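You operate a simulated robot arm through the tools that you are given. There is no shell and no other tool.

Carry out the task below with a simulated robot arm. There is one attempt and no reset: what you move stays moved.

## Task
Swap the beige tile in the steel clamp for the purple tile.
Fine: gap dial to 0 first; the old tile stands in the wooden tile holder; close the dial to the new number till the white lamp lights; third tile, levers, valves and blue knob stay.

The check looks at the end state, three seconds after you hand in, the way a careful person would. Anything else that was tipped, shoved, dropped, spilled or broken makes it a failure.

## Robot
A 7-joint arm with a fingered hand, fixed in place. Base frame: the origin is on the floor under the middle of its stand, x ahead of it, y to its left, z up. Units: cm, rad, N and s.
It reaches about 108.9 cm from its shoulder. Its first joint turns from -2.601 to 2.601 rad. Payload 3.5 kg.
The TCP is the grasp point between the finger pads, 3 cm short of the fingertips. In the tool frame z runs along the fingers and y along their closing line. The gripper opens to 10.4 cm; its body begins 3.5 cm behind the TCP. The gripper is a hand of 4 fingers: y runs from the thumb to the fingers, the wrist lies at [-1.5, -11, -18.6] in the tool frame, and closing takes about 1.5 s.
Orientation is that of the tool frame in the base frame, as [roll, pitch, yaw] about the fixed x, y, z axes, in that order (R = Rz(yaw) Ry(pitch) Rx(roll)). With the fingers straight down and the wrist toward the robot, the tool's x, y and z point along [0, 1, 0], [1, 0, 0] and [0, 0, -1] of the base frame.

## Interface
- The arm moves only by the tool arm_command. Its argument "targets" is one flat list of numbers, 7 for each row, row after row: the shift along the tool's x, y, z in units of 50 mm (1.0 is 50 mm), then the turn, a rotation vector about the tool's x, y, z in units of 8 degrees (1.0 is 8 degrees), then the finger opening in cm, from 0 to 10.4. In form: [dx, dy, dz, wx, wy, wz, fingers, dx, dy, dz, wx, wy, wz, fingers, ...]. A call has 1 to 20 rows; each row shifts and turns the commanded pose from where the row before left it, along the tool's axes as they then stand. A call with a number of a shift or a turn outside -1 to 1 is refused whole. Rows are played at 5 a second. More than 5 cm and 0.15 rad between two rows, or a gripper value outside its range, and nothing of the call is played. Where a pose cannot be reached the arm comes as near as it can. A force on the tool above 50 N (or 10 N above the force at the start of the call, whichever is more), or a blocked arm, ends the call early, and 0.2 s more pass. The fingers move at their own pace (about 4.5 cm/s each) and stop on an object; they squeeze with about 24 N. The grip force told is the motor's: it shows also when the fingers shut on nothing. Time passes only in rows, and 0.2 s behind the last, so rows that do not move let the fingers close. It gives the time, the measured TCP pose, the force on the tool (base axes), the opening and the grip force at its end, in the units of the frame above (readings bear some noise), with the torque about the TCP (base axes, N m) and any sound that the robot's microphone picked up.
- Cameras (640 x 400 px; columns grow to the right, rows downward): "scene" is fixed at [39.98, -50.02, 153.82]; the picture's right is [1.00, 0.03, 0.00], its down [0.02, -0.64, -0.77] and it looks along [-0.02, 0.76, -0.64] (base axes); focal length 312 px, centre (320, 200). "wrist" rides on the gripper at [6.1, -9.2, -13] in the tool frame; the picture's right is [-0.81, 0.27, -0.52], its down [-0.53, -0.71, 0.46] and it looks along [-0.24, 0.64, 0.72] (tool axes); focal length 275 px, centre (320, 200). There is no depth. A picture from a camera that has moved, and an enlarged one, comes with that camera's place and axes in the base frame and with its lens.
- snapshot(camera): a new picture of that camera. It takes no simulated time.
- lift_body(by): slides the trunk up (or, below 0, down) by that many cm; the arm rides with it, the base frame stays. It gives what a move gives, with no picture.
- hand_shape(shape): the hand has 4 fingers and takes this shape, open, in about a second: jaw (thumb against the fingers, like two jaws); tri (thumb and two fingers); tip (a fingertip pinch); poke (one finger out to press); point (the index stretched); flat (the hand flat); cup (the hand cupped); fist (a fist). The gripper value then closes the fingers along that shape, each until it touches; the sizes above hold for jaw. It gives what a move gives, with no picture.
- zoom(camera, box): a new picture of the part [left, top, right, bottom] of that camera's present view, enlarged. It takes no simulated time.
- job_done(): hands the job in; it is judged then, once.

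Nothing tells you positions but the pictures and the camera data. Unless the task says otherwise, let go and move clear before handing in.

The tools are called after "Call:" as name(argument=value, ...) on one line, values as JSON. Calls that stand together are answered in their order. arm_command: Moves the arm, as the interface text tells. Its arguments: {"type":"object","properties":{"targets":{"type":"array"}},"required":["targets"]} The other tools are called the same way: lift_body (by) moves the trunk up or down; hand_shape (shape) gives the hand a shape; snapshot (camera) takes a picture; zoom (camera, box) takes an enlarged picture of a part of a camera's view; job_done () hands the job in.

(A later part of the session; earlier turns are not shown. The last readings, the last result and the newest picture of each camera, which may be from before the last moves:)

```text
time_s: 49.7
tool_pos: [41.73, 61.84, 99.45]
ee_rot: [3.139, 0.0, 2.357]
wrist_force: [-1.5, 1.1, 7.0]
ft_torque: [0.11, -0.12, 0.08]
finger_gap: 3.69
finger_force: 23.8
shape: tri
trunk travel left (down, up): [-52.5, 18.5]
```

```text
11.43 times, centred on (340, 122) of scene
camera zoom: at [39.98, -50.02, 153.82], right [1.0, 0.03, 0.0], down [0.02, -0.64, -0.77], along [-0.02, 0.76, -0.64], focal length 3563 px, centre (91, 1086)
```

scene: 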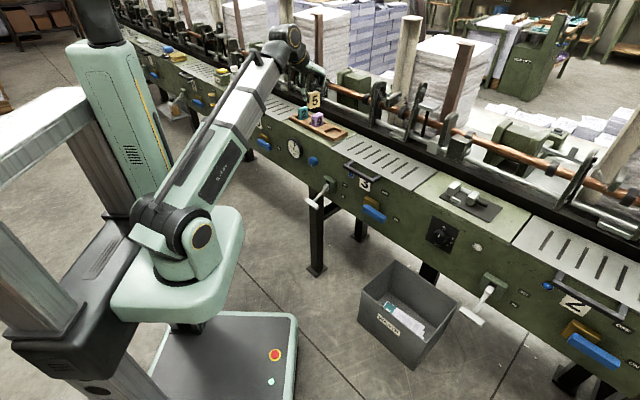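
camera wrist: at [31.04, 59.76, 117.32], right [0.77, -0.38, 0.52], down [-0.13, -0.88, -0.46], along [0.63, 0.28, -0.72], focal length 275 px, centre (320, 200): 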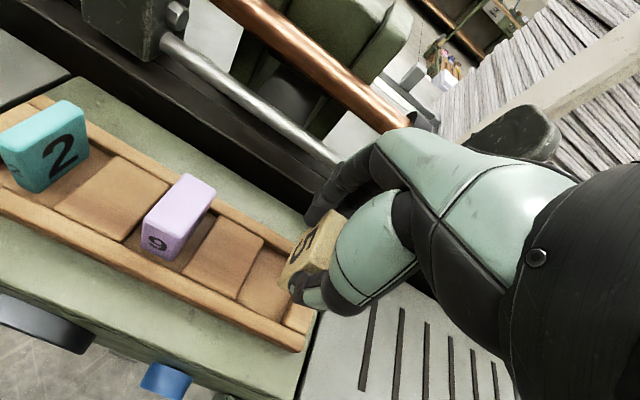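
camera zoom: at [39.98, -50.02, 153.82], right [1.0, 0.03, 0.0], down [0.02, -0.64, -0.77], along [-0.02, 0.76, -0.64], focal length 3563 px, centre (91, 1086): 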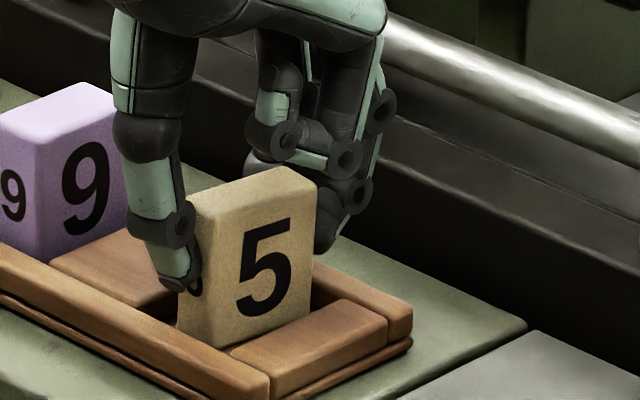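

Contact is made, with 7 N upward on the tool, so the tile is standing on the recess floor. I'll release gently and then look before lifting.

Call:
arm_command(targets=[0, 0, 0, 0, 0, 0, 3.7, 0, 0, 0, 0, 0, 0, 4, 0, 0, 0, 0, 0, 0, 4.4, 0, 0, 0, 0, 0, 0, 4.8, 0, 0, 0, 0, 0, 0, 5.4, 0, 0, 0, 0, 0, 0, 6, 0, 0, 0, 0, 0, 0, 6.3, 0, 0, 0, 0, 0, 0, 6.3])

Call:
zoom(camera="scene", box=[325, 105, 355, 140])

Call:
zoom(camera="wrist", box=[200, 180, 380, 360])

```text
time_s: 51.5
tool_pos: [41.86, 61.85, 99.29]
ee_rot: [-3.14, 0.0, 2.357]
wrist_force: [0.3, 0.7, 0.1]
ft_torque: [0.01, -0.01, 0.02]
finger_gap: 6.24
finger_force: 0.0
shape: tri
trunk travel left (down, up): [-52.5, 18.5]
```

```text
11.43 times, centred on (340, 122) of scene
camera zoom: at [39.98, -50.02, 153.82], right [1.0, 0.03, 0.0], down [0.02, -0.64, -0.77], along [-0.02, 0.76, -0.64], focal length 3563 px, centre (91, 1086)
```

zoom: 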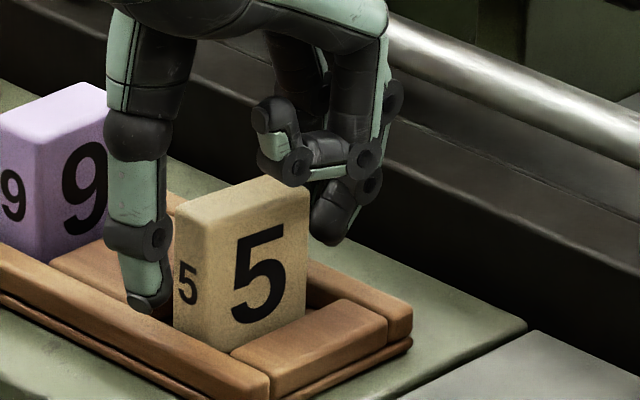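

```text
2.22 times, centred on (290, 270) of wrist
camera zoom: at [30.86, 59.74, 112.38], right [0.77, -0.38, 0.52], down [-0.13, -0.88, -0.46], along [0.63, 0.28, -0.72], focal length 612 px, centre (387, 44)
```

zoom: 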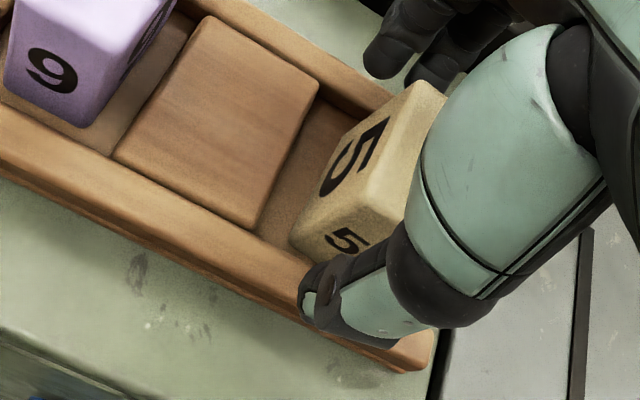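

The beige tile is standing upright in the holder, and the fingers are clear. I'll lift straight up, then shift over the purple tile.

Call:
arm_command(targets=[0, 0, -0.2, 0, 0, 0, 6.3, 0, 0, -0.4, 0, 0, 0, 6.3, 0, 0, -0.6, 0, 0, 0, 6.3, 0, 0, -0.6, 0, 0, 0, 6.3, 0, 0, -0.6, 0, 0, 0, 6.3, 0, 0, 0, 0, 0, 0, 6.5])

Call:
snapshot(camera="wrist")

Call:
zoom(camera="wrist", box=[160, 180, 340, 380])

Call:
zoom(camera="scene", box=[290, 90, 360, 145])

```text
time_s: 52.9
tool_pos: [41.69, 61.89, 111.52]
ee_rot: [-3.141, -0.001, 2.356]
wrist_force: [0.6, 0.1, 0.3]
ft_torque: [0.01, 0.02, 0.02]
finger_gap: 6.46
finger_force: 0.1
shape: tri
trunk travel left (down, up): [-52.5, 18.5]
```

```text
taken
camera wrist: at [30.74, 59.77, 124.51], right [0.77, -0.38, 0.52], down [-0.13, -0.88, -0.46], along [0.63, 0.28, -0.72], focal length 275 px, centre (320, 200)
```

wrist: 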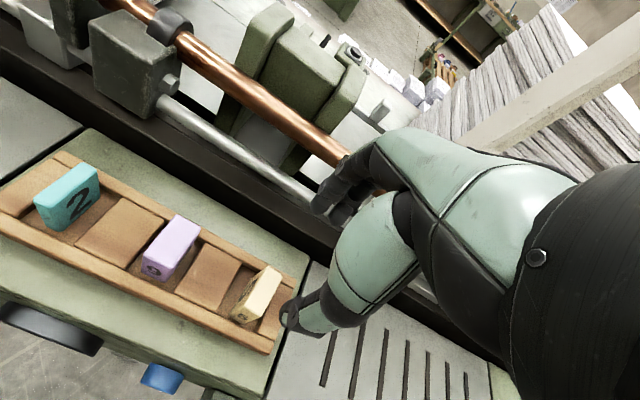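

```text
2.00 times, centred on (250, 280) of wrist
camera zoom: at [30.74, 59.77, 124.51], right [0.77, -0.38, 0.52], down [-0.13, -0.88, -0.46], along [0.63, 0.28, -0.72], focal length 551 px, centre (460, 40)
```

zoom: 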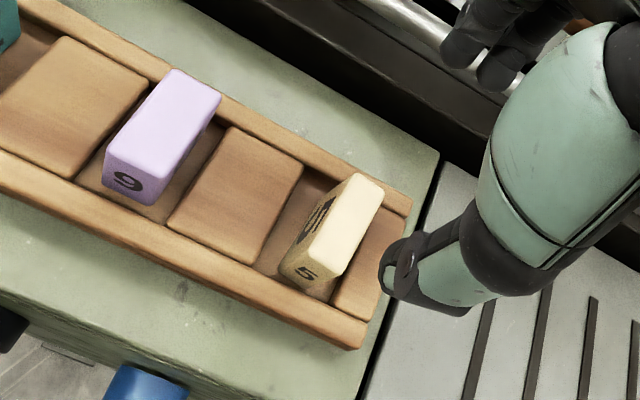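

```text
7.27 times, centred on (325, 118) of scene
camera zoom: at [39.98, -50.02, 153.82], right [1.0, 0.03, 0.0], down [0.02, -0.64, -0.77], along [-0.02, 0.76, -0.64], focal length 2267 px, centre (284, 800)
```

zoom: 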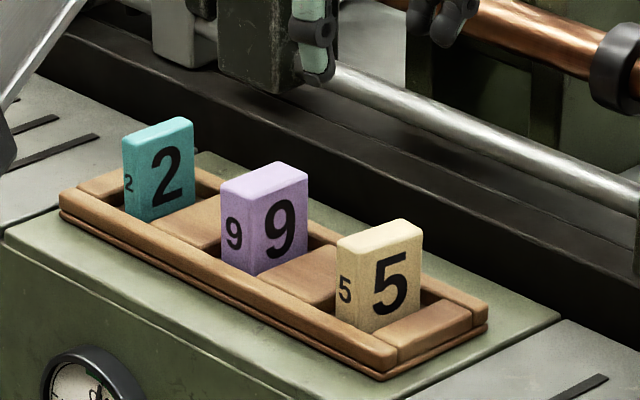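

All three tiles are standing in the holder. I'll move over the purple tile (centre u≈−23.07, w≈73.2) and descend partway.

Call:
arm_command(targets=[0.58, 0, 0, 0, 0, 0, 6.5, 0.58, 0, 0, 0, 0, 0, 6.5, 0.584, 0, 0, 0, 0, 0, 6.5, 0, 0, 0.5, 0, 0, 0, 6.5, 0, 0, 0.6, 0, 0, 0, 6.5, 0, 0, 0.6, 0, 0, 0, 6.5, 0, 0, 0, 0, 0, 0, 6.5])

Call:
zoom(camera="wrist", box=[220, 150, 400, 350])

Call:
zoom(camera="scene", box=[290, 80, 360, 145])

```text
time_s: 54.5
tool_pos: [35.63, 68.06, 102.72]
ee_rot: [-3.141, 0.001, 2.356]
wrist_force: [0.0, -0.3, 0.6]
ft_torque: [0.01, 0.0, 0.01]
finger_gap: 6.45
finger_force: 0.1
shape: tri
trunk travel left (down, up): [-52.5, 18.5]
```

```text
2.00 times, centred on (310, 250) of wrist
camera zoom: at [24.71, 65.88, 115.75], right [0.77, -0.38, 0.52], down [-0.13, -0.88, -0.46], along [0.63, 0.28, -0.72], focal length 551 px, centre (340, 100)
```

zoom: 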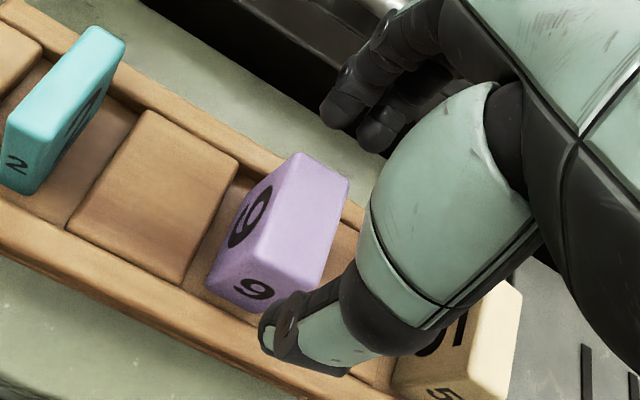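

```text
6.15 times, centred on (325, 112) of scene
camera zoom: at [39.98, -50.02, 153.82], right [1.0, 0.03, 0.0], down [0.02, -0.64, -0.77], along [-0.02, 0.76, -0.64], focal length 1919 px, centre (289, 738)
```

zoom: 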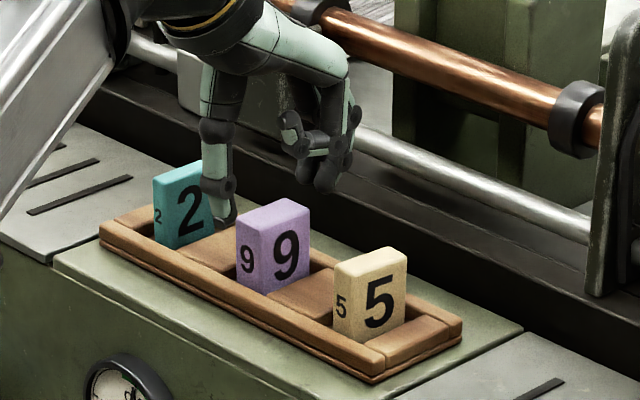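

Purple sits about 0.35 cm to the −u side of the hand centre. I'll correct that and descend onto it.

Call:
arm_command(targets=[0.065, 0, 0, 0, 0, 0, 6.5, 0, 0, 0.22, 0, 0, 0, 6.5, 0, 0, 0.22, 0, 0, 0, 6.5, 0, 0, 0.2, 0, 0, 0, 6.5, 0, 0, 0, 0, 0, 0, 6.5])

Call:
zoom(camera="wrist", box=[220, 150, 400, 350])

Call:
zoom(camera="scene", box=[300, 90, 350, 140])

```text
time_s: 55.7
tool_pos: [35.37, 68.37, 99.57]
ee_rot: [-3.141, 0.0, 2.355]
wrist_force: [0.4, 0.0, 0.2]
ft_torque: [0.04, -0.02, 0.04]
finger_gap: 6.47
finger_force: 0.0
shape: tri
trunk travel left (down, up): [-52.5, 18.5]
```

```text
2.00 times, centred on (310, 250) of wrist
camera zoom: at [24.43, 66.24, 112.54], right [0.77, -0.38, 0.52], down [-0.13, -0.88, -0.46], along [0.63, 0.28, -0.72], focal length 551 px, centre (340, 100)
```

zoom: 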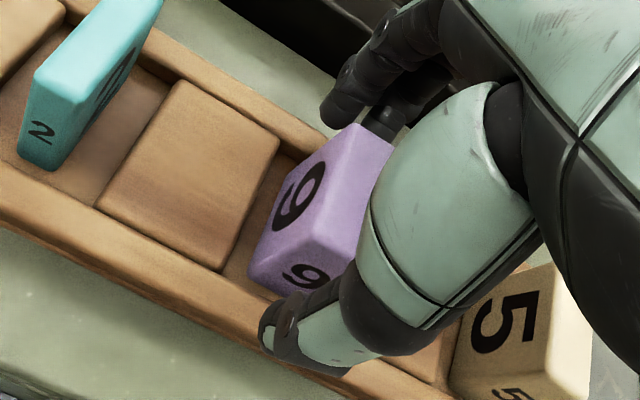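

```text
8.00 times, centred on (325, 115) of scene
camera zoom: at [39.98, -50.02, 153.82], right [1.0, 0.03, 0.0], down [0.02, -0.64, -0.77], along [-0.02, 0.76, -0.64], focal length 2494 px, centre (280, 880)
```

zoom: 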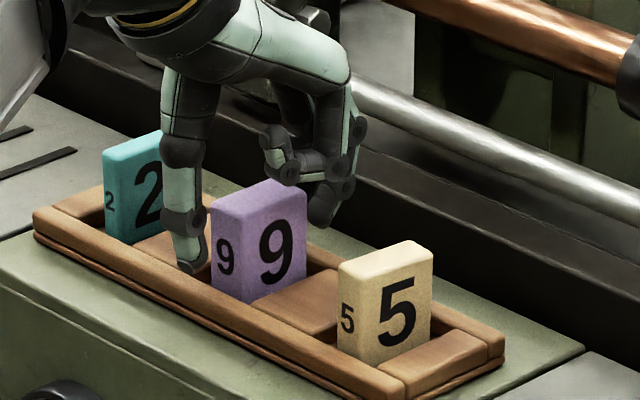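

Well aligned, with no contact. Closing on the purple tile.

Call:
arm_command(targets=[0, 0, 0, 0, 0, 0, 5.5, 0, 0, 0, 0, 0, 0, 5, 0, 0, 0, 0, 0, 0, 4.5, 0, 0, 0, 0, 0, 0, 4, 0, 0, 0, 0, 0, 0, 3, 0, 0, 0, 0, 0, 0, 2.5, 0, 0, 0, 0, 0, 0, 2.5, 0, 0, 0, 0, 0, 0, 2.5])

Call:
zoom(camera="wrist", box=[220, 150, 400, 350])

Call:
zoom(camera="scene", box=[300, 90, 350, 140])

```text
time_s: 57.5
tool_pos: [35.35, 68.28, 99.51]
ee_rot: [-3.141, 0.001, 2.357]
wrist_force: [0.0, -0.3, 0.3]
ft_torque: [0.0, 0.03, 0.02]
finger_gap: 4.04
finger_force: 23.9
shape: tri
trunk travel left (down, up): [-52.5, 18.5]
```

```text
2.00 times, centred on (310, 250) of wrist
camera zoom: at [24.43, 66.25, 112.55], right [0.77, -0.38, 0.52], down [-0.13, -0.88, -0.46], along [0.63, 0.28, -0.72], focal length 551 px, centre (340, 100)
```

zoom: 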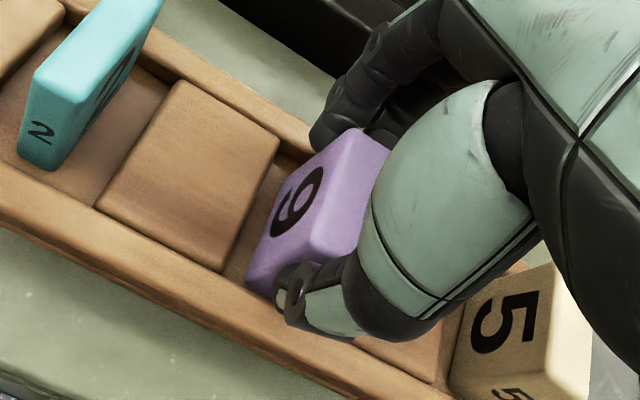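

```text
8.00 times, centred on (325, 115) of scene
camera zoom: at [39.98, -50.02, 153.82], right [1.0, 0.03, 0.0], down [0.02, -0.64, -0.77], along [-0.02, 0.76, -0.64], focal length 2494 px, centre (280, 880)
```

zoom: 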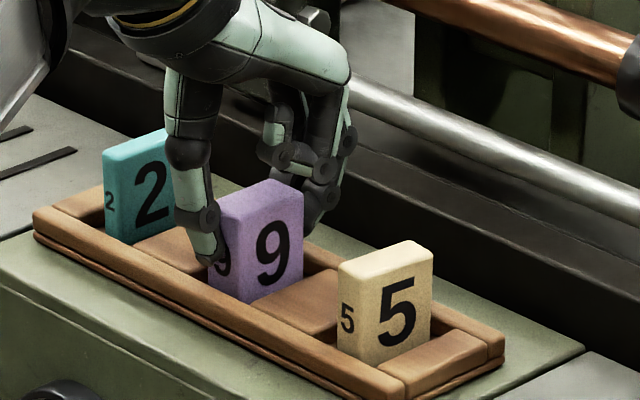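

Purple is gripped (gap 4.04 cm, 24 N). I'll lift straight up, then back off over the front edge.

Call:
arm_command(targets=[0, 0, -0.1, 0, 0, 0, 2.5, 0, 0, -0.3, 0, 0, 0, 2.5, 0, 0, -0.5, 0, 0, 0, 2.5, 0, 0, -0.6, 0, 0, 0, 2.5, 0, 0, -0.7, 0, 0, 0, 2.5, 0, 0, -0.6, 0, 0, 0, 2.5, 0, 0, 0, 0, 0, 0, 2.5])

Call:
zoom(camera="wrist", box=[180, 150, 400, 390])

Call:
zoom(camera="scene", box=[280, 60, 360, 140])

```text
time_s: 59.1
tool_pos: [35.1, 68.34, 113.47]
ee_rot: [3.141, -0.001, 2.356]
wrist_force: [-0.1, -1.0, -0.5]
ft_torque: [0.0, -0.03, -0.01]
finger_gap: 4.05
finger_force: 25.1
shape: tri
trunk travel left (down, up): [-52.5, 18.5]
```

```text
1.67 times, centred on (290, 270) of wrist
camera zoom: at [24.21, 66.14, 126.54], right [0.77, -0.38, 0.52], down [-0.13, -0.88, -0.46], along [0.63, 0.28, -0.72], focal length 459 px, centre (370, 83)
```

zoom: 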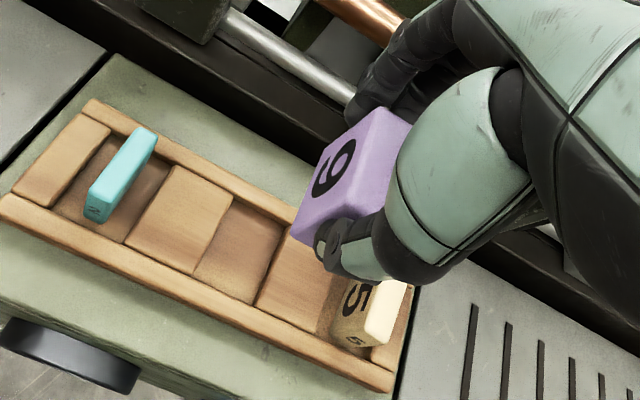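

```text
5.00 times, centred on (320, 100) of scene
camera zoom: at [39.98, -50.02, 153.82], right [1.0, 0.03, 0.0], down [0.02, -0.64, -0.77], along [-0.02, 0.76, -0.64], focal length 1559 px, centre (320, 700)
```

zoom: 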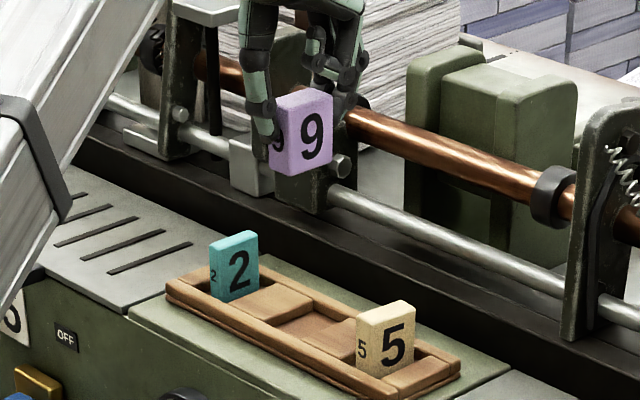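

Call:
zoom(camera="wrist", box=[270, 180, 370, 310])

Call:
zoom(camera="scene", box=[305, 70, 335, 100])

```text
3.08 times, centred on (320, 245) of wrist
camera zoom: at [24.21, 66.14, 126.54], right [0.77, -0.38, 0.52], down [-0.13, -0.88, -0.46], along [0.63, 0.28, -0.72], focal length 847 px, centre (320, 62)
```

zoom: 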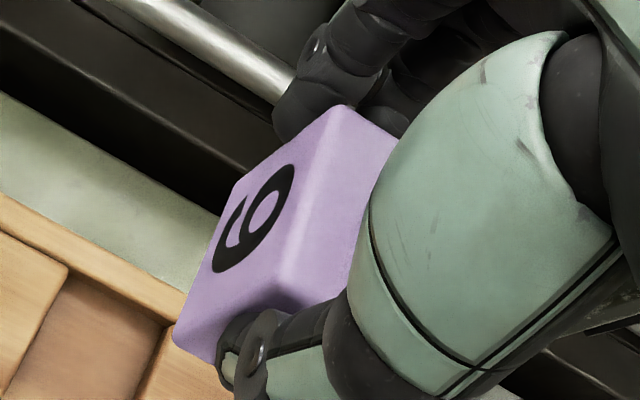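

```text
13.33 times, centred on (320, 85) of scene
camera zoom: at [39.98, -50.02, 153.82], right [1.0, 0.03, 0.0], down [0.02, -0.64, -0.77], along [-0.02, 0.76, -0.64], focal length 4157 px, centre (320, 1733)
```

zoom: 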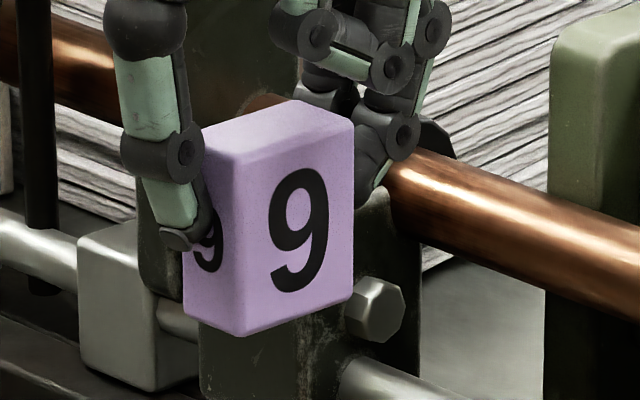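

The purple tile is upright and nearly centred in the grip, with its bottom about 5.2 cm below the TCP. I'll back off over the front edge and carry it back to the clamp.

Call:
arm_command(targets=[0, -0.6, 0, 0, 0, 0, 2.5, 0, -0.7, 0, 0, 0, 0, 2.5, 0, -0.7, 0, 0, 0, 0, 2.5, 0, 0, 0, 0, 0, 0, 2.5])

Call:
arm_command(targets=[-0.4, 0, 0, 0, 0, 0, 2.5, -0.79, 0, 0, 0, 0, 0, 2.5, -0.79, 0, 0, 0, 0, 0, 2.5, -0.79, 0, 0, 0, 0, 0, 2.5, -0.79, 0, 0, 0, 0, 0, 2.5, -0.79, 0, 0, 0, 0, 0, 2.5, -0.79, 0, 0, 0, 0, 0, 2.5, -0.79, 0, 0, 0, 0, 0, 2.5, -0.79, 0, 0, 0, 0, 0, 2.5, -0.79, 0, 0, 0, 0, 0, 2.5, -0.79, 0, 0, 0, 0, 0, 2.5, -0.79, 0, 0, 0, 0, 0, 2.5, -0.79, 0, 0, 0, 0, 0, 2.5, -0.79, 0, 0, 0, 0, 0, 2.5, -0.79, 0, 0, 0, 0, 0, 2.5, -0.79, 0, 0, 0, 0, 0, 2.5, -0.4, 0, 0, 0, 0, 0, 2.5, 0, 0, 0, 0, 0, 0, 2.5])

Call:
snapshot(camera="wrist")

Call:
zoom(camera="wrist", box=[200, 150, 400, 330])

Call:
snapshot(camera="scene")

```text
time_s: 60.1
tool_pos: [28.03, 61.07, 113.52]
ee_rot: [3.141, 0.0, 2.356]
wrist_force: [-0.2, 1.0, -1.3]
ft_torque: [0.0, -0.04, -0.03]
finger_gap: 4.04
finger_force: 23.8
shape: tri
trunk travel left (down, up): [-52.5, 18.5]
```

```text
time_s: 63.9
tool_pos: [73.13, 16.59, 113.46]
ee_rot: [3.141, 0.001, 2.355]
wrist_force: [0.2, 0.6, -1.4]
ft_torque: [0.01, 0.0, 0.0]
finger_gap: 4.02
finger_force: 23.3
shape: tri
trunk travel left (down, up): [-52.5, 18.5]
```

```text
taken
camera wrist: at [62.18, 14.35, 126.62], right [0.77, -0.38, 0.52], down [-0.13, -0.88, -0.46], along [0.63, 0.28, -0.72], focal length 275 px, centre (320, 200)
```

wrist: 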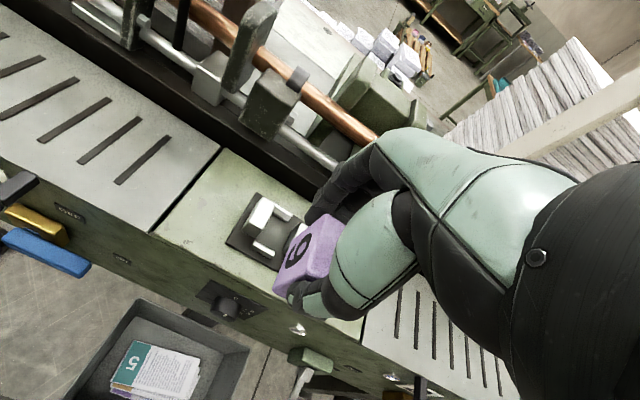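

```text
2.22 times, centred on (300, 240) of wrist
camera zoom: at [62.18, 14.35, 126.62], right [0.77, -0.38, 0.52], down [-0.13, -0.88, -0.46], along [0.63, 0.28, -0.72], focal length 612 px, centre (364, 111)
```

zoom: 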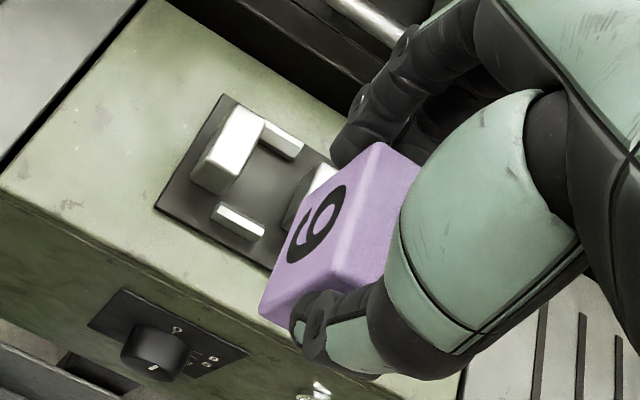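

```text
taken
```

scene: 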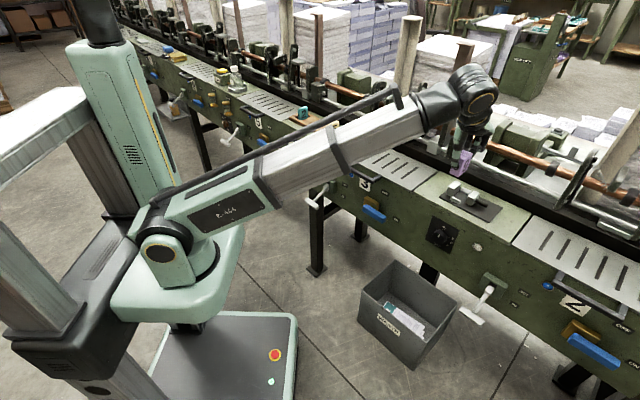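

Call:
zoom(camera="wrist", box=[225, 180, 325, 280])

Call:
zoom(camera="scene", box=[440, 172, 490, 212])

```text
4.00 times, centred on (275, 230) of wrist
camera zoom: at [62.18, 14.35, 126.62], right [0.77, -0.38, 0.52], down [-0.13, -0.88, -0.46], along [0.63, 0.28, -0.72], focal length 1101 px, centre (500, 80)
```

zoom: 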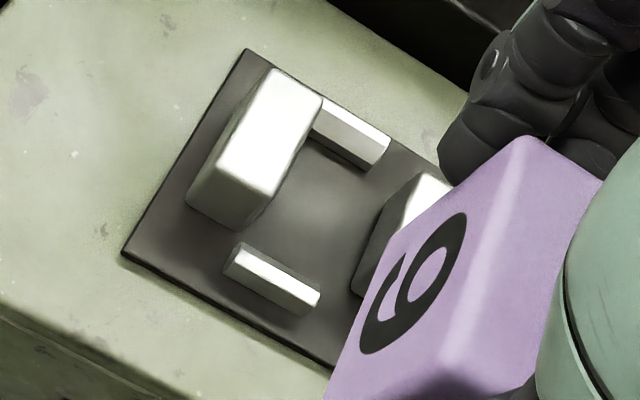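

```text
10.00 times, centred on (465, 192) of scene
camera zoom: at [39.98, -50.02, 153.82], right [1.0, 0.03, 0.0], down [0.02, -0.64, -0.77], along [-0.02, 0.76, -0.64], focal length 3118 px, centre (-1130, 280)
```

zoom: 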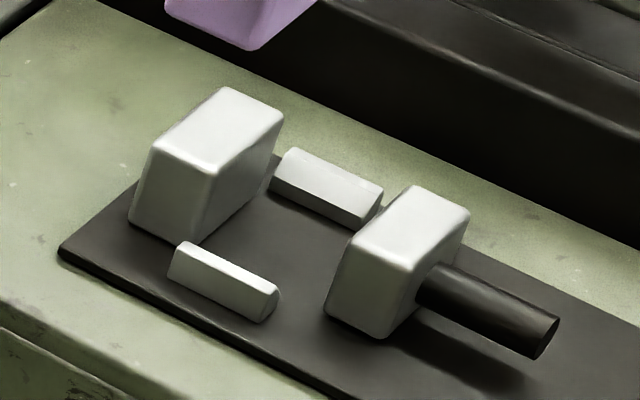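

I've measured the clamp opening:
- Fixed jaw face at u≈38.2
- Moving jaw face at u≈42.2
- End stops at w≈70.55 and 76.2

I'll aim the tile centre at u≈39.9, w≈73.35 and stop just above the jaws.

Call:
arm_command(targets=[0.013, 0.672, 0, 0, 0, 0, 2.5, 0.013, 0.672, 0, 0, 0, 0, 2.5, 0.014, 0.672, 0, 0, 0, 0, 2.5, 0, 0, 0.5, 0, 0, 0, 2.5, 0, 0, 0.6, 0, 0, 0, 2.5, 0, 0, 0.6, 0, 0, 0, 2.5, 0, 0, 0, 0, 0, 0, 2.5])

Call:
zoom(camera="wrist", box=[200, 170, 380, 350])

Call:
zoom(camera="scene", box=[440, 165, 490, 215])

```text
time_s: 65.5
tool_pos: [79.91, 23.74, 105.15]
ee_rot: [-3.14, -0.001, 2.355]
wrist_force: [-0.3, 0.1, -0.9]
ft_torque: [0.0, -0.01, 0.0]
finger_gap: 4.01
finger_force: 24.0
shape: tri
trunk travel left (down, up): [-52.5, 18.5]
```

```text
2.22 times, centred on (290, 260) of wrist
camera zoom: at [69.06, 21.59, 118.23], right [0.77, -0.38, 0.52], down [-0.13, -0.88, -0.46], along [0.63, 0.28, -0.72], focal length 612 px, centre (387, 67)
```

zoom: 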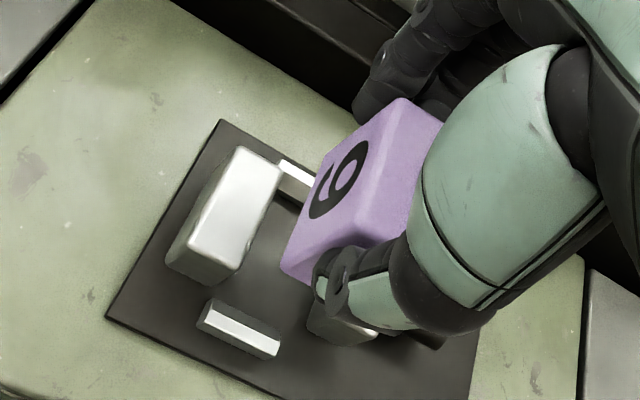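

```text
8.00 times, centred on (465, 190) of scene
camera zoom: at [39.98, -50.02, 153.82], right [1.0, 0.03, 0.0], down [0.02, -0.64, -0.77], along [-0.02, 0.76, -0.64], focal length 2494 px, centre (-840, 280)
```

zoom: 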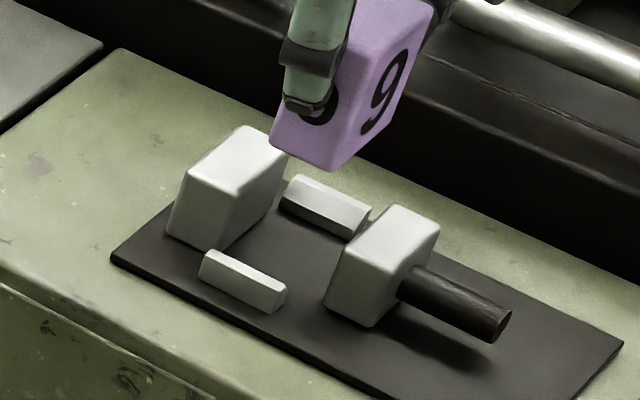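

The tile's lower corner sits at u≈38.9, w≈71.0, inside the opening. I'll nudge back 0.15 cm and lower it to just above the clamp bed.

Call:
arm_command(targets=[0, 0.03, 0.2, 0, 0, 0, 2.5, 0, 0, 0.3, 0, 0, 0, 2.5, 0, 0, 0.25, 0, 0, 0, 2.5, 0, 0, 0.2, 0, 0, 0, 2.5, 0, 0, 0, 0, 0, 0, 2.5])

Call:
zoom(camera="wrist", box=[200, 170, 380, 350])

Call:
zoom(camera="scene", box=[440, 165, 490, 215])

```text
time_s: 66.7
tool_pos: [80.15, 23.76, 100.22]
ee_rot: [3.141, 0.0, 2.357]
wrist_force: [-0.6, 0.7, -0.8]
ft_torque: [-0.01, 0.03, 0.01]
finger_gap: 4.02
finger_force: 24.2
shape: tri
trunk travel left (down, up): [-52.5, 18.5]
```

```text
2.22 times, centred on (290, 260) of wrist
camera zoom: at [69.16, 21.74, 113.33], right [0.77, -0.38, 0.52], down [-0.13, -0.88, -0.46], along [0.63, 0.28, -0.72], focal length 612 px, centre (387, 67)
```

zoom: 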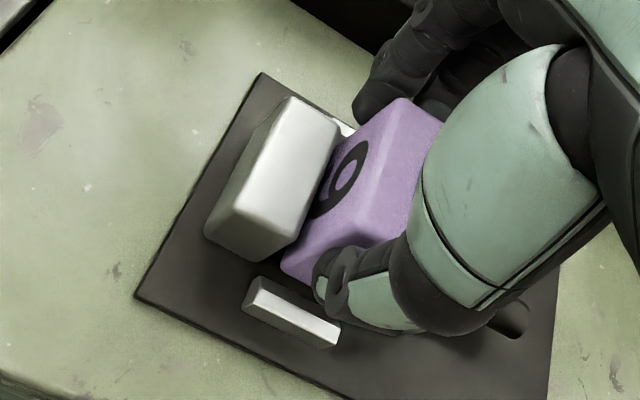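

```text
8.00 times, centred on (465, 190) of scene
camera zoom: at [39.98, -50.02, 153.82], right [1.0, 0.03, 0.0], down [0.02, -0.64, -0.77], along [-0.02, 0.76, -0.64], focal length 2494 px, centre (-840, 280)
```

zoom: 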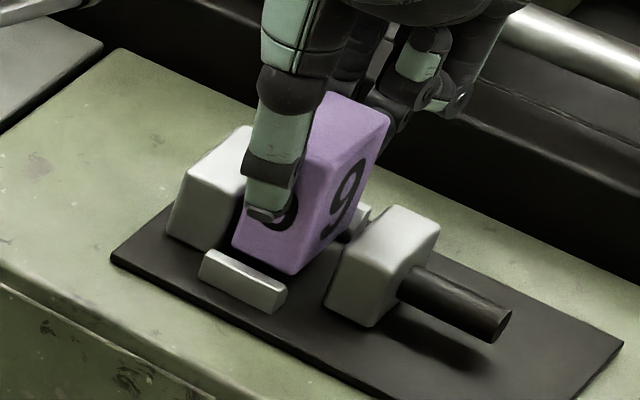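

The tile is between the jaws with clearance on all sides. I'll lower in small force-checked steps.

Call:
arm_command(targets=[0, 0, 0.05, 0, 0, 0, 2.5, 0, 0, 0.03, 0, 0, 0, 2.5, 0, 0, 0, 0, 0, 0, 2.5])

Call:
arm_command(targets=[0, 0, 0.03, 0, 0, 0, 2.5, 0, 0, 0, 0, 0, 0, 2.5])

Call:
arm_command(targets=[0, 0, 0.03, 0, 0, 0, 2.5, 0, 0, 0, 0, 0, 0, 2.5])

Call:
zoom(camera="scene", box=[440, 165, 490, 215])

```text
time_s: 67.5
tool_pos: [79.97, 23.85, 99.85]
ee_rot: [-3.142, 0.0, 2.357]
wrist_force: [0.6, -0.1, -1.7]
ft_torque: [0.01, 0.01, 0.04]
finger_gap: 4.03
finger_force: 24.2
shape: tri
trunk travel left (down, up): [-52.5, 18.5]
```

```text
time_s: 68.1
tool_pos: [80.23, 23.96, 99.71]
ee_rot: [3.141, 0.0, 2.356]
wrist_force: [1.2, 0.4, -1.0]
ft_torque: [-0.02, 0.01, -0.01]
finger_gap: 4.02
finger_force: 23.5
shape: tri
trunk travel left (down, up): [-52.5, 18.5]
```

```text
time_s: 68.7
tool_pos: [80.04, 23.88, 99.77]
ee_rot: [3.142, 0.0, 2.356]
wrist_force: [0.6, -0.2, -0.4]
ft_torque: [0.01, -0.02, 0.01]
finger_gap: 4.03
finger_force: 24.2
shape: tri
trunk travel left (down, up): [-52.5, 18.5]
```

```text
8.00 times, centred on (465, 190) of scene
camera zoom: at [39.98, -50.02, 153.82], right [1.0, 0.03, 0.0], down [0.02, -0.64, -0.77], along [-0.02, 0.76, -0.64], focal length 2494 px, centre (-840, 280)
```

zoom: 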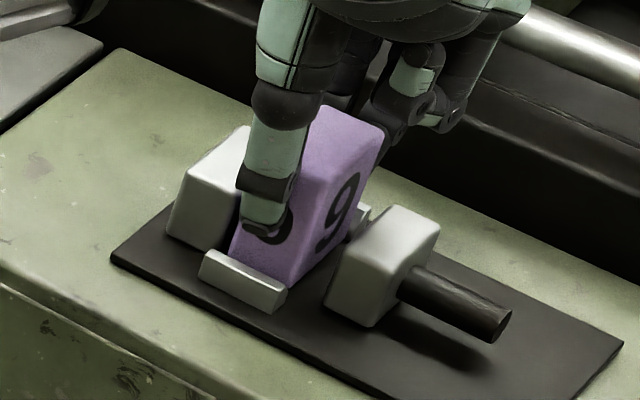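

Call:
arm_command(targets=[0, 0, 0.03, 0, 0, 0, 2.5, 0, 0, 0, 0, 0, 0, 2.5])

Call:
arm_command(targets=[0, 0, 0.03, 0, 0, 0, 2.5, 0, 0, 0, 0, 0, 0, 2.5])

Call:
zoom(camera="scene", box=[440, 165, 490, 215])

```text
time_s: 69.3
tool_pos: [80.08, 23.83, 99.41]
ee_rot: [-3.141, -0.001, 2.356]
wrist_force: [0.0, -0.4, -1.3]
ft_torque: [0.01, 0.02, -0.01]
finger_gap: 4.04
finger_force: 24.2
shape: tri
trunk travel left (down, up): [-52.5, 18.5]
```

```text
time_s: 69.9
tool_pos: [80.04, 23.9, 99.48]
ee_rot: [3.14, 0.001, 2.357]
wrist_force: [0.2, 0.4, 1.8]
ft_torque: [0.05, -0.02, -0.01]
finger_gap: 4.01
finger_force: 24.2
shape: tri
trunk travel left (down, up): [-52.5, 18.5]
```

```text
8.00 times, centred on (465, 190) of scene
camera zoom: at [39.98, -50.02, 153.82], right [1.0, 0.03, 0.0], down [0.02, -0.64, -0.77], along [-0.02, 0.76, -0.64], focal length 2494 px, centre (-840, 280)
```

zoom: 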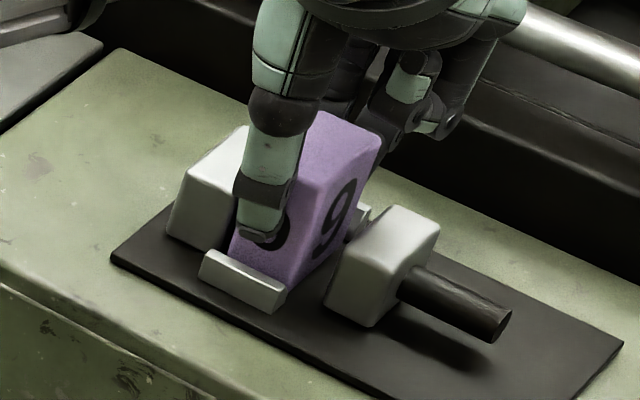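

Force went from −1.3 to +1.8 N, so contact is beginning. One more small step to seat it.

Call:
arm_command(targets=[0, 0, 0.02, 0, 0, 0, 2.5, 0, 0, 0, 0, 0, 0, 2.5])

Call:
zoom(camera="wrist", box=[200, 170, 380, 350])

```text
time_s: 70.5
tool_pos: [80.02, 23.77, 99.3]
ee_rot: [3.141, 0.0, 2.357]
wrist_force: [0.2, 0.7, 5.6]
ft_torque: [0.03, -0.02, 0.01]
finger_gap: 4.04
finger_force: 24.0
shape: tri
trunk travel left (down, up): [-52.5, 18.5]
```

```text
2.22 times, centred on (290, 260) of wrist
camera zoom: at [69.1, 21.7, 112.37], right [0.77, -0.38, 0.52], down [-0.13, -0.88, -0.46], along [0.63, 0.28, -0.72], focal length 612 px, centre (387, 67)
```

zoom: 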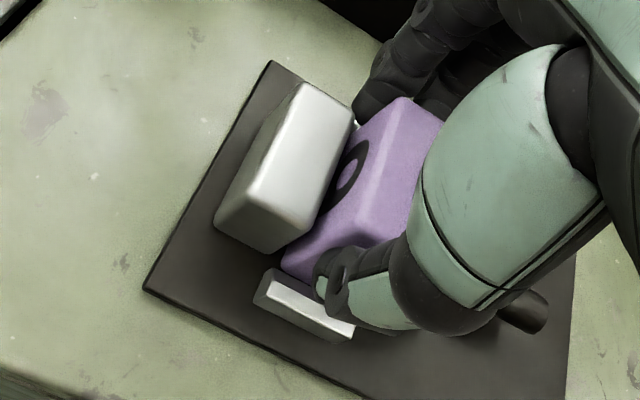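

The tile is seated (5.6 N). I'll release gently and check that it stands on its own.

Call:
arm_command(targets=[0, 0, 0, 0, 0, 0, 3.9, 0, 0, 0, 0, 0, 0, 4.2, 0, 0, 0, 0, 0, 0, 4.6, 0, 0, 0, 0, 0, 0, 5, 0, 0, 0, 0, 0, 0, 5.5, 0, 0, 0, 0, 0, 0, 6, 0, 0, 0, 0, 0, 0, 6.5, 0, 0, 0, 0, 0, 0, 6.5])

Call:
zoom(camera="scene", box=[440, 165, 490, 215])

Call:
zoom(camera="wrist", box=[200, 170, 380, 350])

```text
time_s: 72.3
tool_pos: [80.1, 23.8, 99.36]
ee_rot: [-3.141, 0.0, 2.356]
wrist_force: [-1.3, -0.2, 0.0]
ft_torque: [0.0, 0.0, 0.05]
finger_gap: 6.49
finger_force: 0.1
shape: tri
trunk travel left (down, up): [-52.5, 18.5]
```

```text
8.00 times, centred on (465, 190) of scene
camera zoom: at [39.98, -50.02, 153.82], right [1.0, 0.03, 0.0], down [0.02, -0.64, -0.77], along [-0.02, 0.76, -0.64], focal length 2494 px, centre (-840, 280)
```

zoom: 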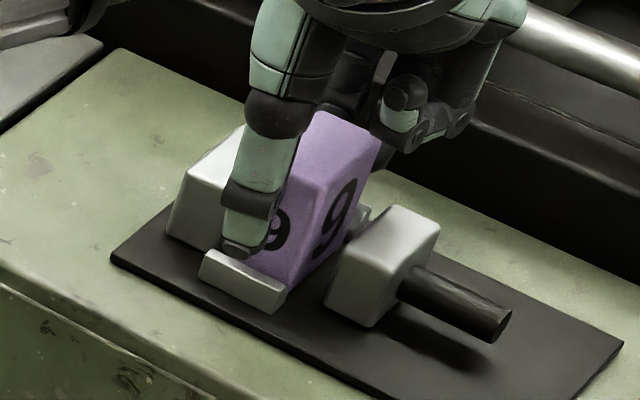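

```text
2.22 times, centred on (290, 260) of wrist
camera zoom: at [69.15, 21.71, 112.31], right [0.77, -0.38, 0.52], down [-0.13, -0.88, -0.46], along [0.63, 0.28, -0.72], focal length 612 px, centre (387, 67)
```

zoom: 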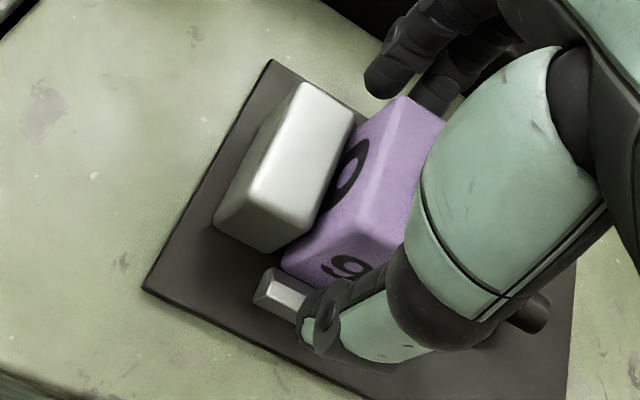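

The purple tile stands freely in the clamp. I'll lift the hand straight up, retreat in front of the machine, and look at the tile.

Call:
arm_command(targets=[0, 0, -0.2, 0, 0, 0, 6.5, 0, 0, -0.5, 0, 0, 0, 6.5, 0, 0, -0.6, 0, 0, 0, 6.5, 0, 0, -0.6, 0, 0, 0, 6.5, 0, 0, -0.6, 0, 0, 0, 6.5, 0, 0, -0.56, 0, 0, 0, 6.5, -0.04, -0.78, 0, 0, 0, 0, 6.5, -0.04, -0.78, 0, 0, 0, 0, 6.5, -0.04, -0.78, 0, 0, 0, 0, 6.5, -0.04, -0.78, 0, 0, 0, 0, 6.5, -0.04, -0.78, 0, 0, 0, 0, 6.5, -0.04, -0.78, 0, 0, 0, 0, 6.5, 0, 0, 0, 0, 0, 0, 6.5])

Call:
zoom(camera="scene", box=[440, 165, 490, 215])

Call:
zoom(camera="wrist", box=[250, 120, 350, 200])

```text
time_s: 75.1
tool_pos: [64.38, 6.4, 114.35]
ee_rot: [3.141, 0.001, 2.356]
wrist_force: [-1.3, 0.1, 0.2]
ft_torque: [-0.02, 0.0, 0.0]
finger_gap: 6.48
finger_force: 0.0
shape: tri
trunk travel left (down, up): [-52.5, 18.5]
```

```text
8.00 times, centred on (465, 190) of scene
camera zoom: at [39.98, -50.02, 153.82], right [1.0, 0.03, 0.0], down [0.02, -0.64, -0.77], along [-0.02, 0.76, -0.64], focal length 2494 px, centre (-840, 280)
```

zoom: 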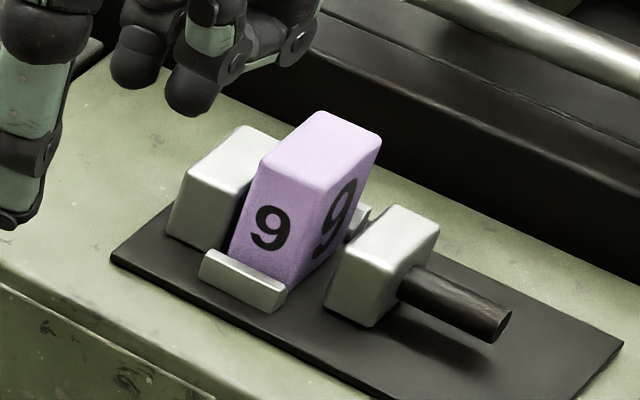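

```text
5.00 times, centred on (300, 160) of wrist
camera zoom: at [53.44, 4.27, 127.4], right [0.77, -0.38, 0.52], down [-0.13, -0.88, -0.46], along [0.63, 0.28, -0.72], focal length 1376 px, centre (420, 400)
```

zoom: 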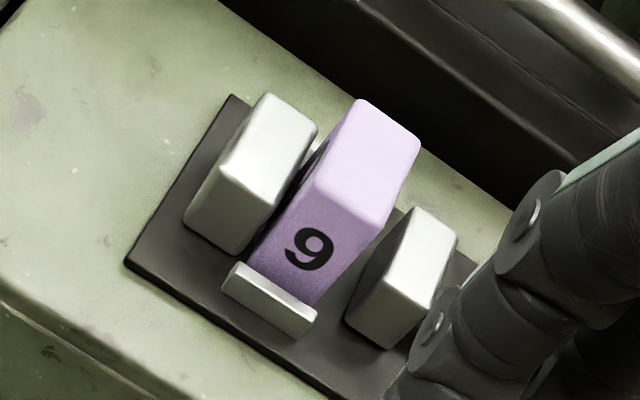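

Purple stands squarely between the jaws. Now for the dial: I'll go back to jaw shape, tilt the hand forward, and lower the trunk to dial height as before.

Call:
hand_shape(shape="jaw")

Call:
arm_command(targets=[0, 0, 0, -0.9375, 0, 0, 8, 0, 0, 0, -0.9375, 0, 0, 8, 0, 0, 0, -0.9375, 0, 0, 8, 0, 0, 0, -0.9375, 0, 0, 8, 0, 0, 0, -0.9375, 0, 0, 8, 0, 0, 0, -0.9375, 0, 0, 8, 0, 0, 0, -0.9375, 0, 0, 8, 0, 0, 0, -0.9375, 0, 0, 8, 0, 0, 0, -0.9375, 0, 0, 8, 0, 0, 0, -0.9375, 0, 0, 8, 0, 0, 0, -0.9375, 0, 0, 8, 0, 0, 0, -0.9375, 0, 0, 8, 0, 0, 0, 0, 0, 0, 8])

Call:
lift_body(by=-31)

Call:
snapshot(camera="wrist")

```text
time_s: 76.0
tool_pos: [64.46, 6.48, 114.3]
ee_rot: [-3.141, 0.002, 2.355]
wrist_force: [0.5, 0.0, 1.0]
ft_torque: [-0.02, 0.01, 0.01]
finger_gap: 10.38
finger_force: 0.0
shape: jaw
trunk travel left (down, up): [-52.5, 18.5]
```

```text
time_s: 78.8
tool_pos: [64.39, 6.57, 114.62]
ee_rot: [1.569, 0.0, 2.354]
wrist_force: [-1.1, 0.6, 0.0]
ft_torque: [0.0, 0.0, 0.0]
finger_gap: 8.0
finger_force: 0.1
shape: jaw
trunk travel left (down, up): [-52.5, 18.5]
```

```text
time_s: 81.8
tool_pos: [64.29, 6.35, 83.56]
ee_rot: [1.572, 0.0, 2.355]
wrist_force: [0.3, 0.0, 0.8]
ft_torque: [0.02, 0.04, -0.03]
finger_gap: 8.03
finger_force: 0.1
shape: jaw
trunk travel left (down, up): [-21.5, 49.5]
```

```text
taken
camera wrist: at [50.71, 1.57, 74.38], right [0.21, -0.94, 0.28], down [0.7, -0.06, -0.71], along [0.68, 0.34, 0.64], focal length 275 px, centre (320, 200)
```

wrist: 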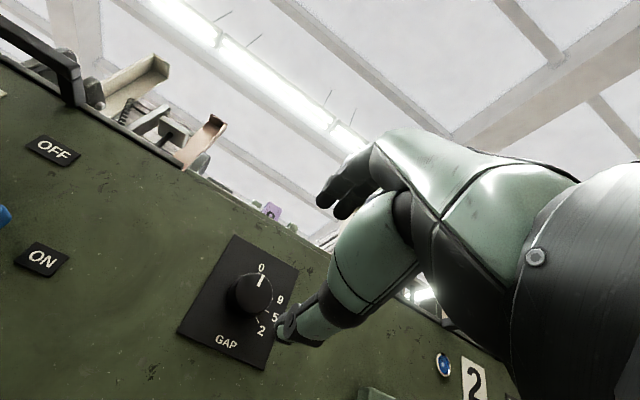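

The dial still reads 0 and the hand is centred in front of it. I'll pre-rotate −38°, then advance in two stages onto the knob.

Call:
arm_command(targets=[0, -0.02, 0, 0, 0, -1, 8, 0, 0, 0, 0, 0, -1, 8, 0, 0, 0, 0, 0, -1, 8, 0, 0, 0, 0, 0, -1, 8, 0, 0, 0, 0, 0, -0.75, 8, 0, 0, 0.8, 0, 0, 0, 8, 0, 0, 0.8, 0, 0, 0, 8, 0, 0, 0.3, 0, 0, 0, 8, 0, 0, 0, 0, 0, 0, 8])

Call:
zoom(camera="scene", box=[390, 190, 500, 280])

Call:
snapshot(camera="wrist")

```text
time_s: 83.8
tool_pos: [71.02, 13.33, 83.71]
ee_rot: [1.57, 0.662, 2.355]
wrist_force: [0.5, -0.9, 0.0]
ft_torque: [-0.01, 0.0, 0.0]
finger_gap: 8.01
finger_force: 0.0
shape: jaw
trunk travel left (down, up): [-21.5, 49.5]
```

```text
4.44 times, centred on (445, 235) of scene
camera zoom: at [39.98, -50.02, 153.82], right [1.0, 0.03, 0.0], down [0.02, -0.64, -0.77], along [-0.02, 0.76, -0.64], focal length 1386 px, centre (-236, 44)
```

zoom: 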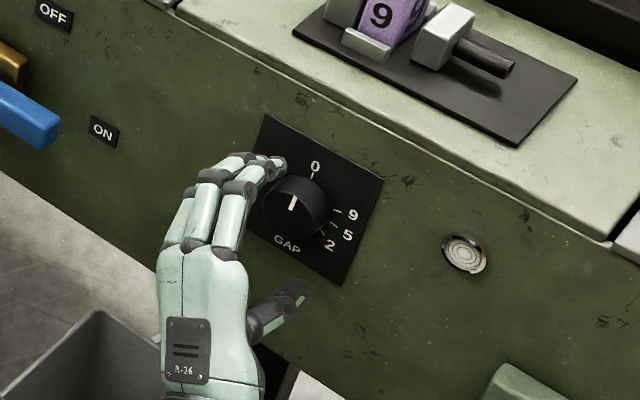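

```text
taken
camera wrist: at [62.28, 3.56, 72.5], right [-0.03, -0.7, 0.72], down [0.93, -0.29, -0.23], along [0.37, 0.66, 0.66], focal length 275 px, centre (320, 200)
```

wrist: 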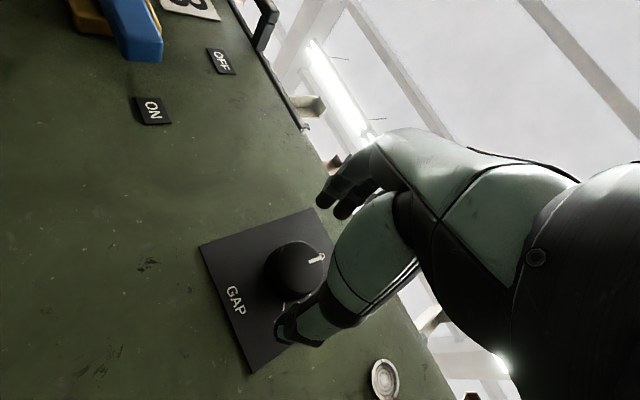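

Call:
arm_command(targets=[0, -0.035, 0.2, 0, 0, 0, 8, 0, 0, 0.2, 0, 0, 0, 8, 0, 0, 0.18, 0, 0, 0, 8, 0, 0, 0, 0, 0, 0, 8])

Call:
zoom(camera="scene", box=[400, 195, 490, 270])

```text
time_s: 84.8
tool_pos: [73.22, 15.41, 83.33]
ee_rot: [1.571, 0.662, 2.358]
wrist_force: [0.2, 0.5, 0.0]
ft_torque: [0.0, 0.03, 0.01]
finger_gap: 8.01
finger_force: 0.0
shape: jaw
trunk travel left (down, up): [-21.5, 49.5]
```

```text
5.33 times, centred on (445, 232) of scene
camera zoom: at [39.98, -50.02, 153.82], right [1.0, 0.03, 0.0], down [0.02, -0.64, -0.77], along [-0.02, 0.76, -0.64], focal length 1663 px, centre (-347, 27)
```

zoom: 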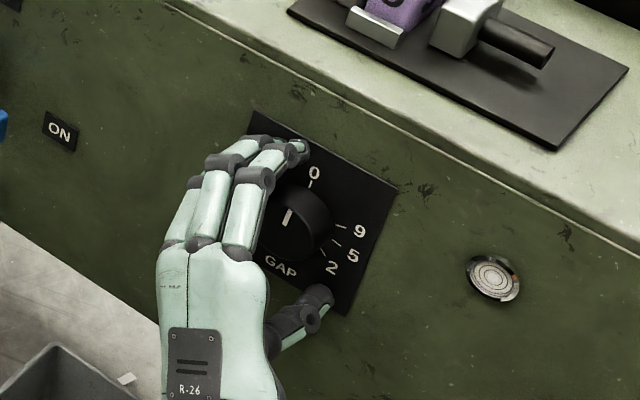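

Positioned around the knob. Closing the grip.

Call:
arm_command(targets=[0, 0, 0, 0, 0, 0, 6, 0, 0, 0, 0, 0, 0, 4.5, 0, 0, 0, 0, 0, 0, 3, 0, 0, 0, 0, 0, 0, 2, 0, 0, 0, 0, 0, 0, 2, 0, 0, 0, 0, 0, 0, 2, 0, 0, 0, 0, 0, 0, 2, 0, 0, 0, 0, 0, 0, 2])

Call:
zoom(camera="scene", box=[415, 205, 475, 255])

Call:
zoom(camera="wrist", box=[200, 150, 400, 350])

```text
time_s: 86.6
tool_pos: [73.27, 15.34, 83.42]
ee_rot: [1.571, 0.663, 2.357]
wrist_force: [0.0, -1.5, -3.0]
ft_torque: [-0.01, 0.07, -0.03]
finger_gap: 3.33
finger_force: 24.2
shape: jaw
trunk travel left (down, up): [-21.5, 49.5]
```

```text
8.00 times, centred on (445, 230) of scene
camera zoom: at [39.98, -50.02, 153.82], right [1.0, 0.03, 0.0], down [0.02, -0.64, -0.77], along [-0.02, 0.76, -0.64], focal length 2494 px, centre (-680, -40)
```

zoom: 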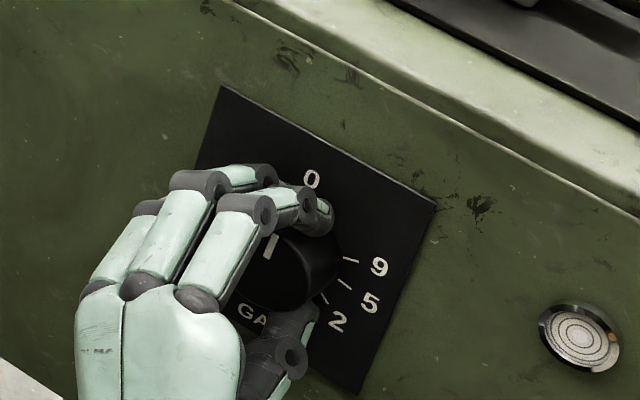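

```text
2.00 times, centred on (300, 250) of wrist
camera zoom: at [64.45, 5.47, 72.33], right [-0.03, -0.7, 0.72], down [0.93, -0.29, -0.23], along [0.37, 0.66, 0.66], focal length 551 px, centre (360, 100)
```

zoom: 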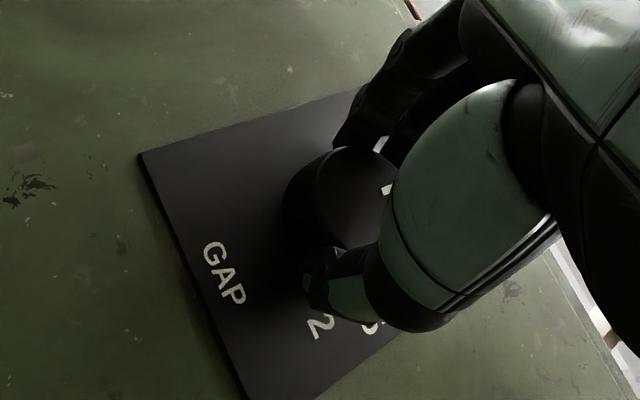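

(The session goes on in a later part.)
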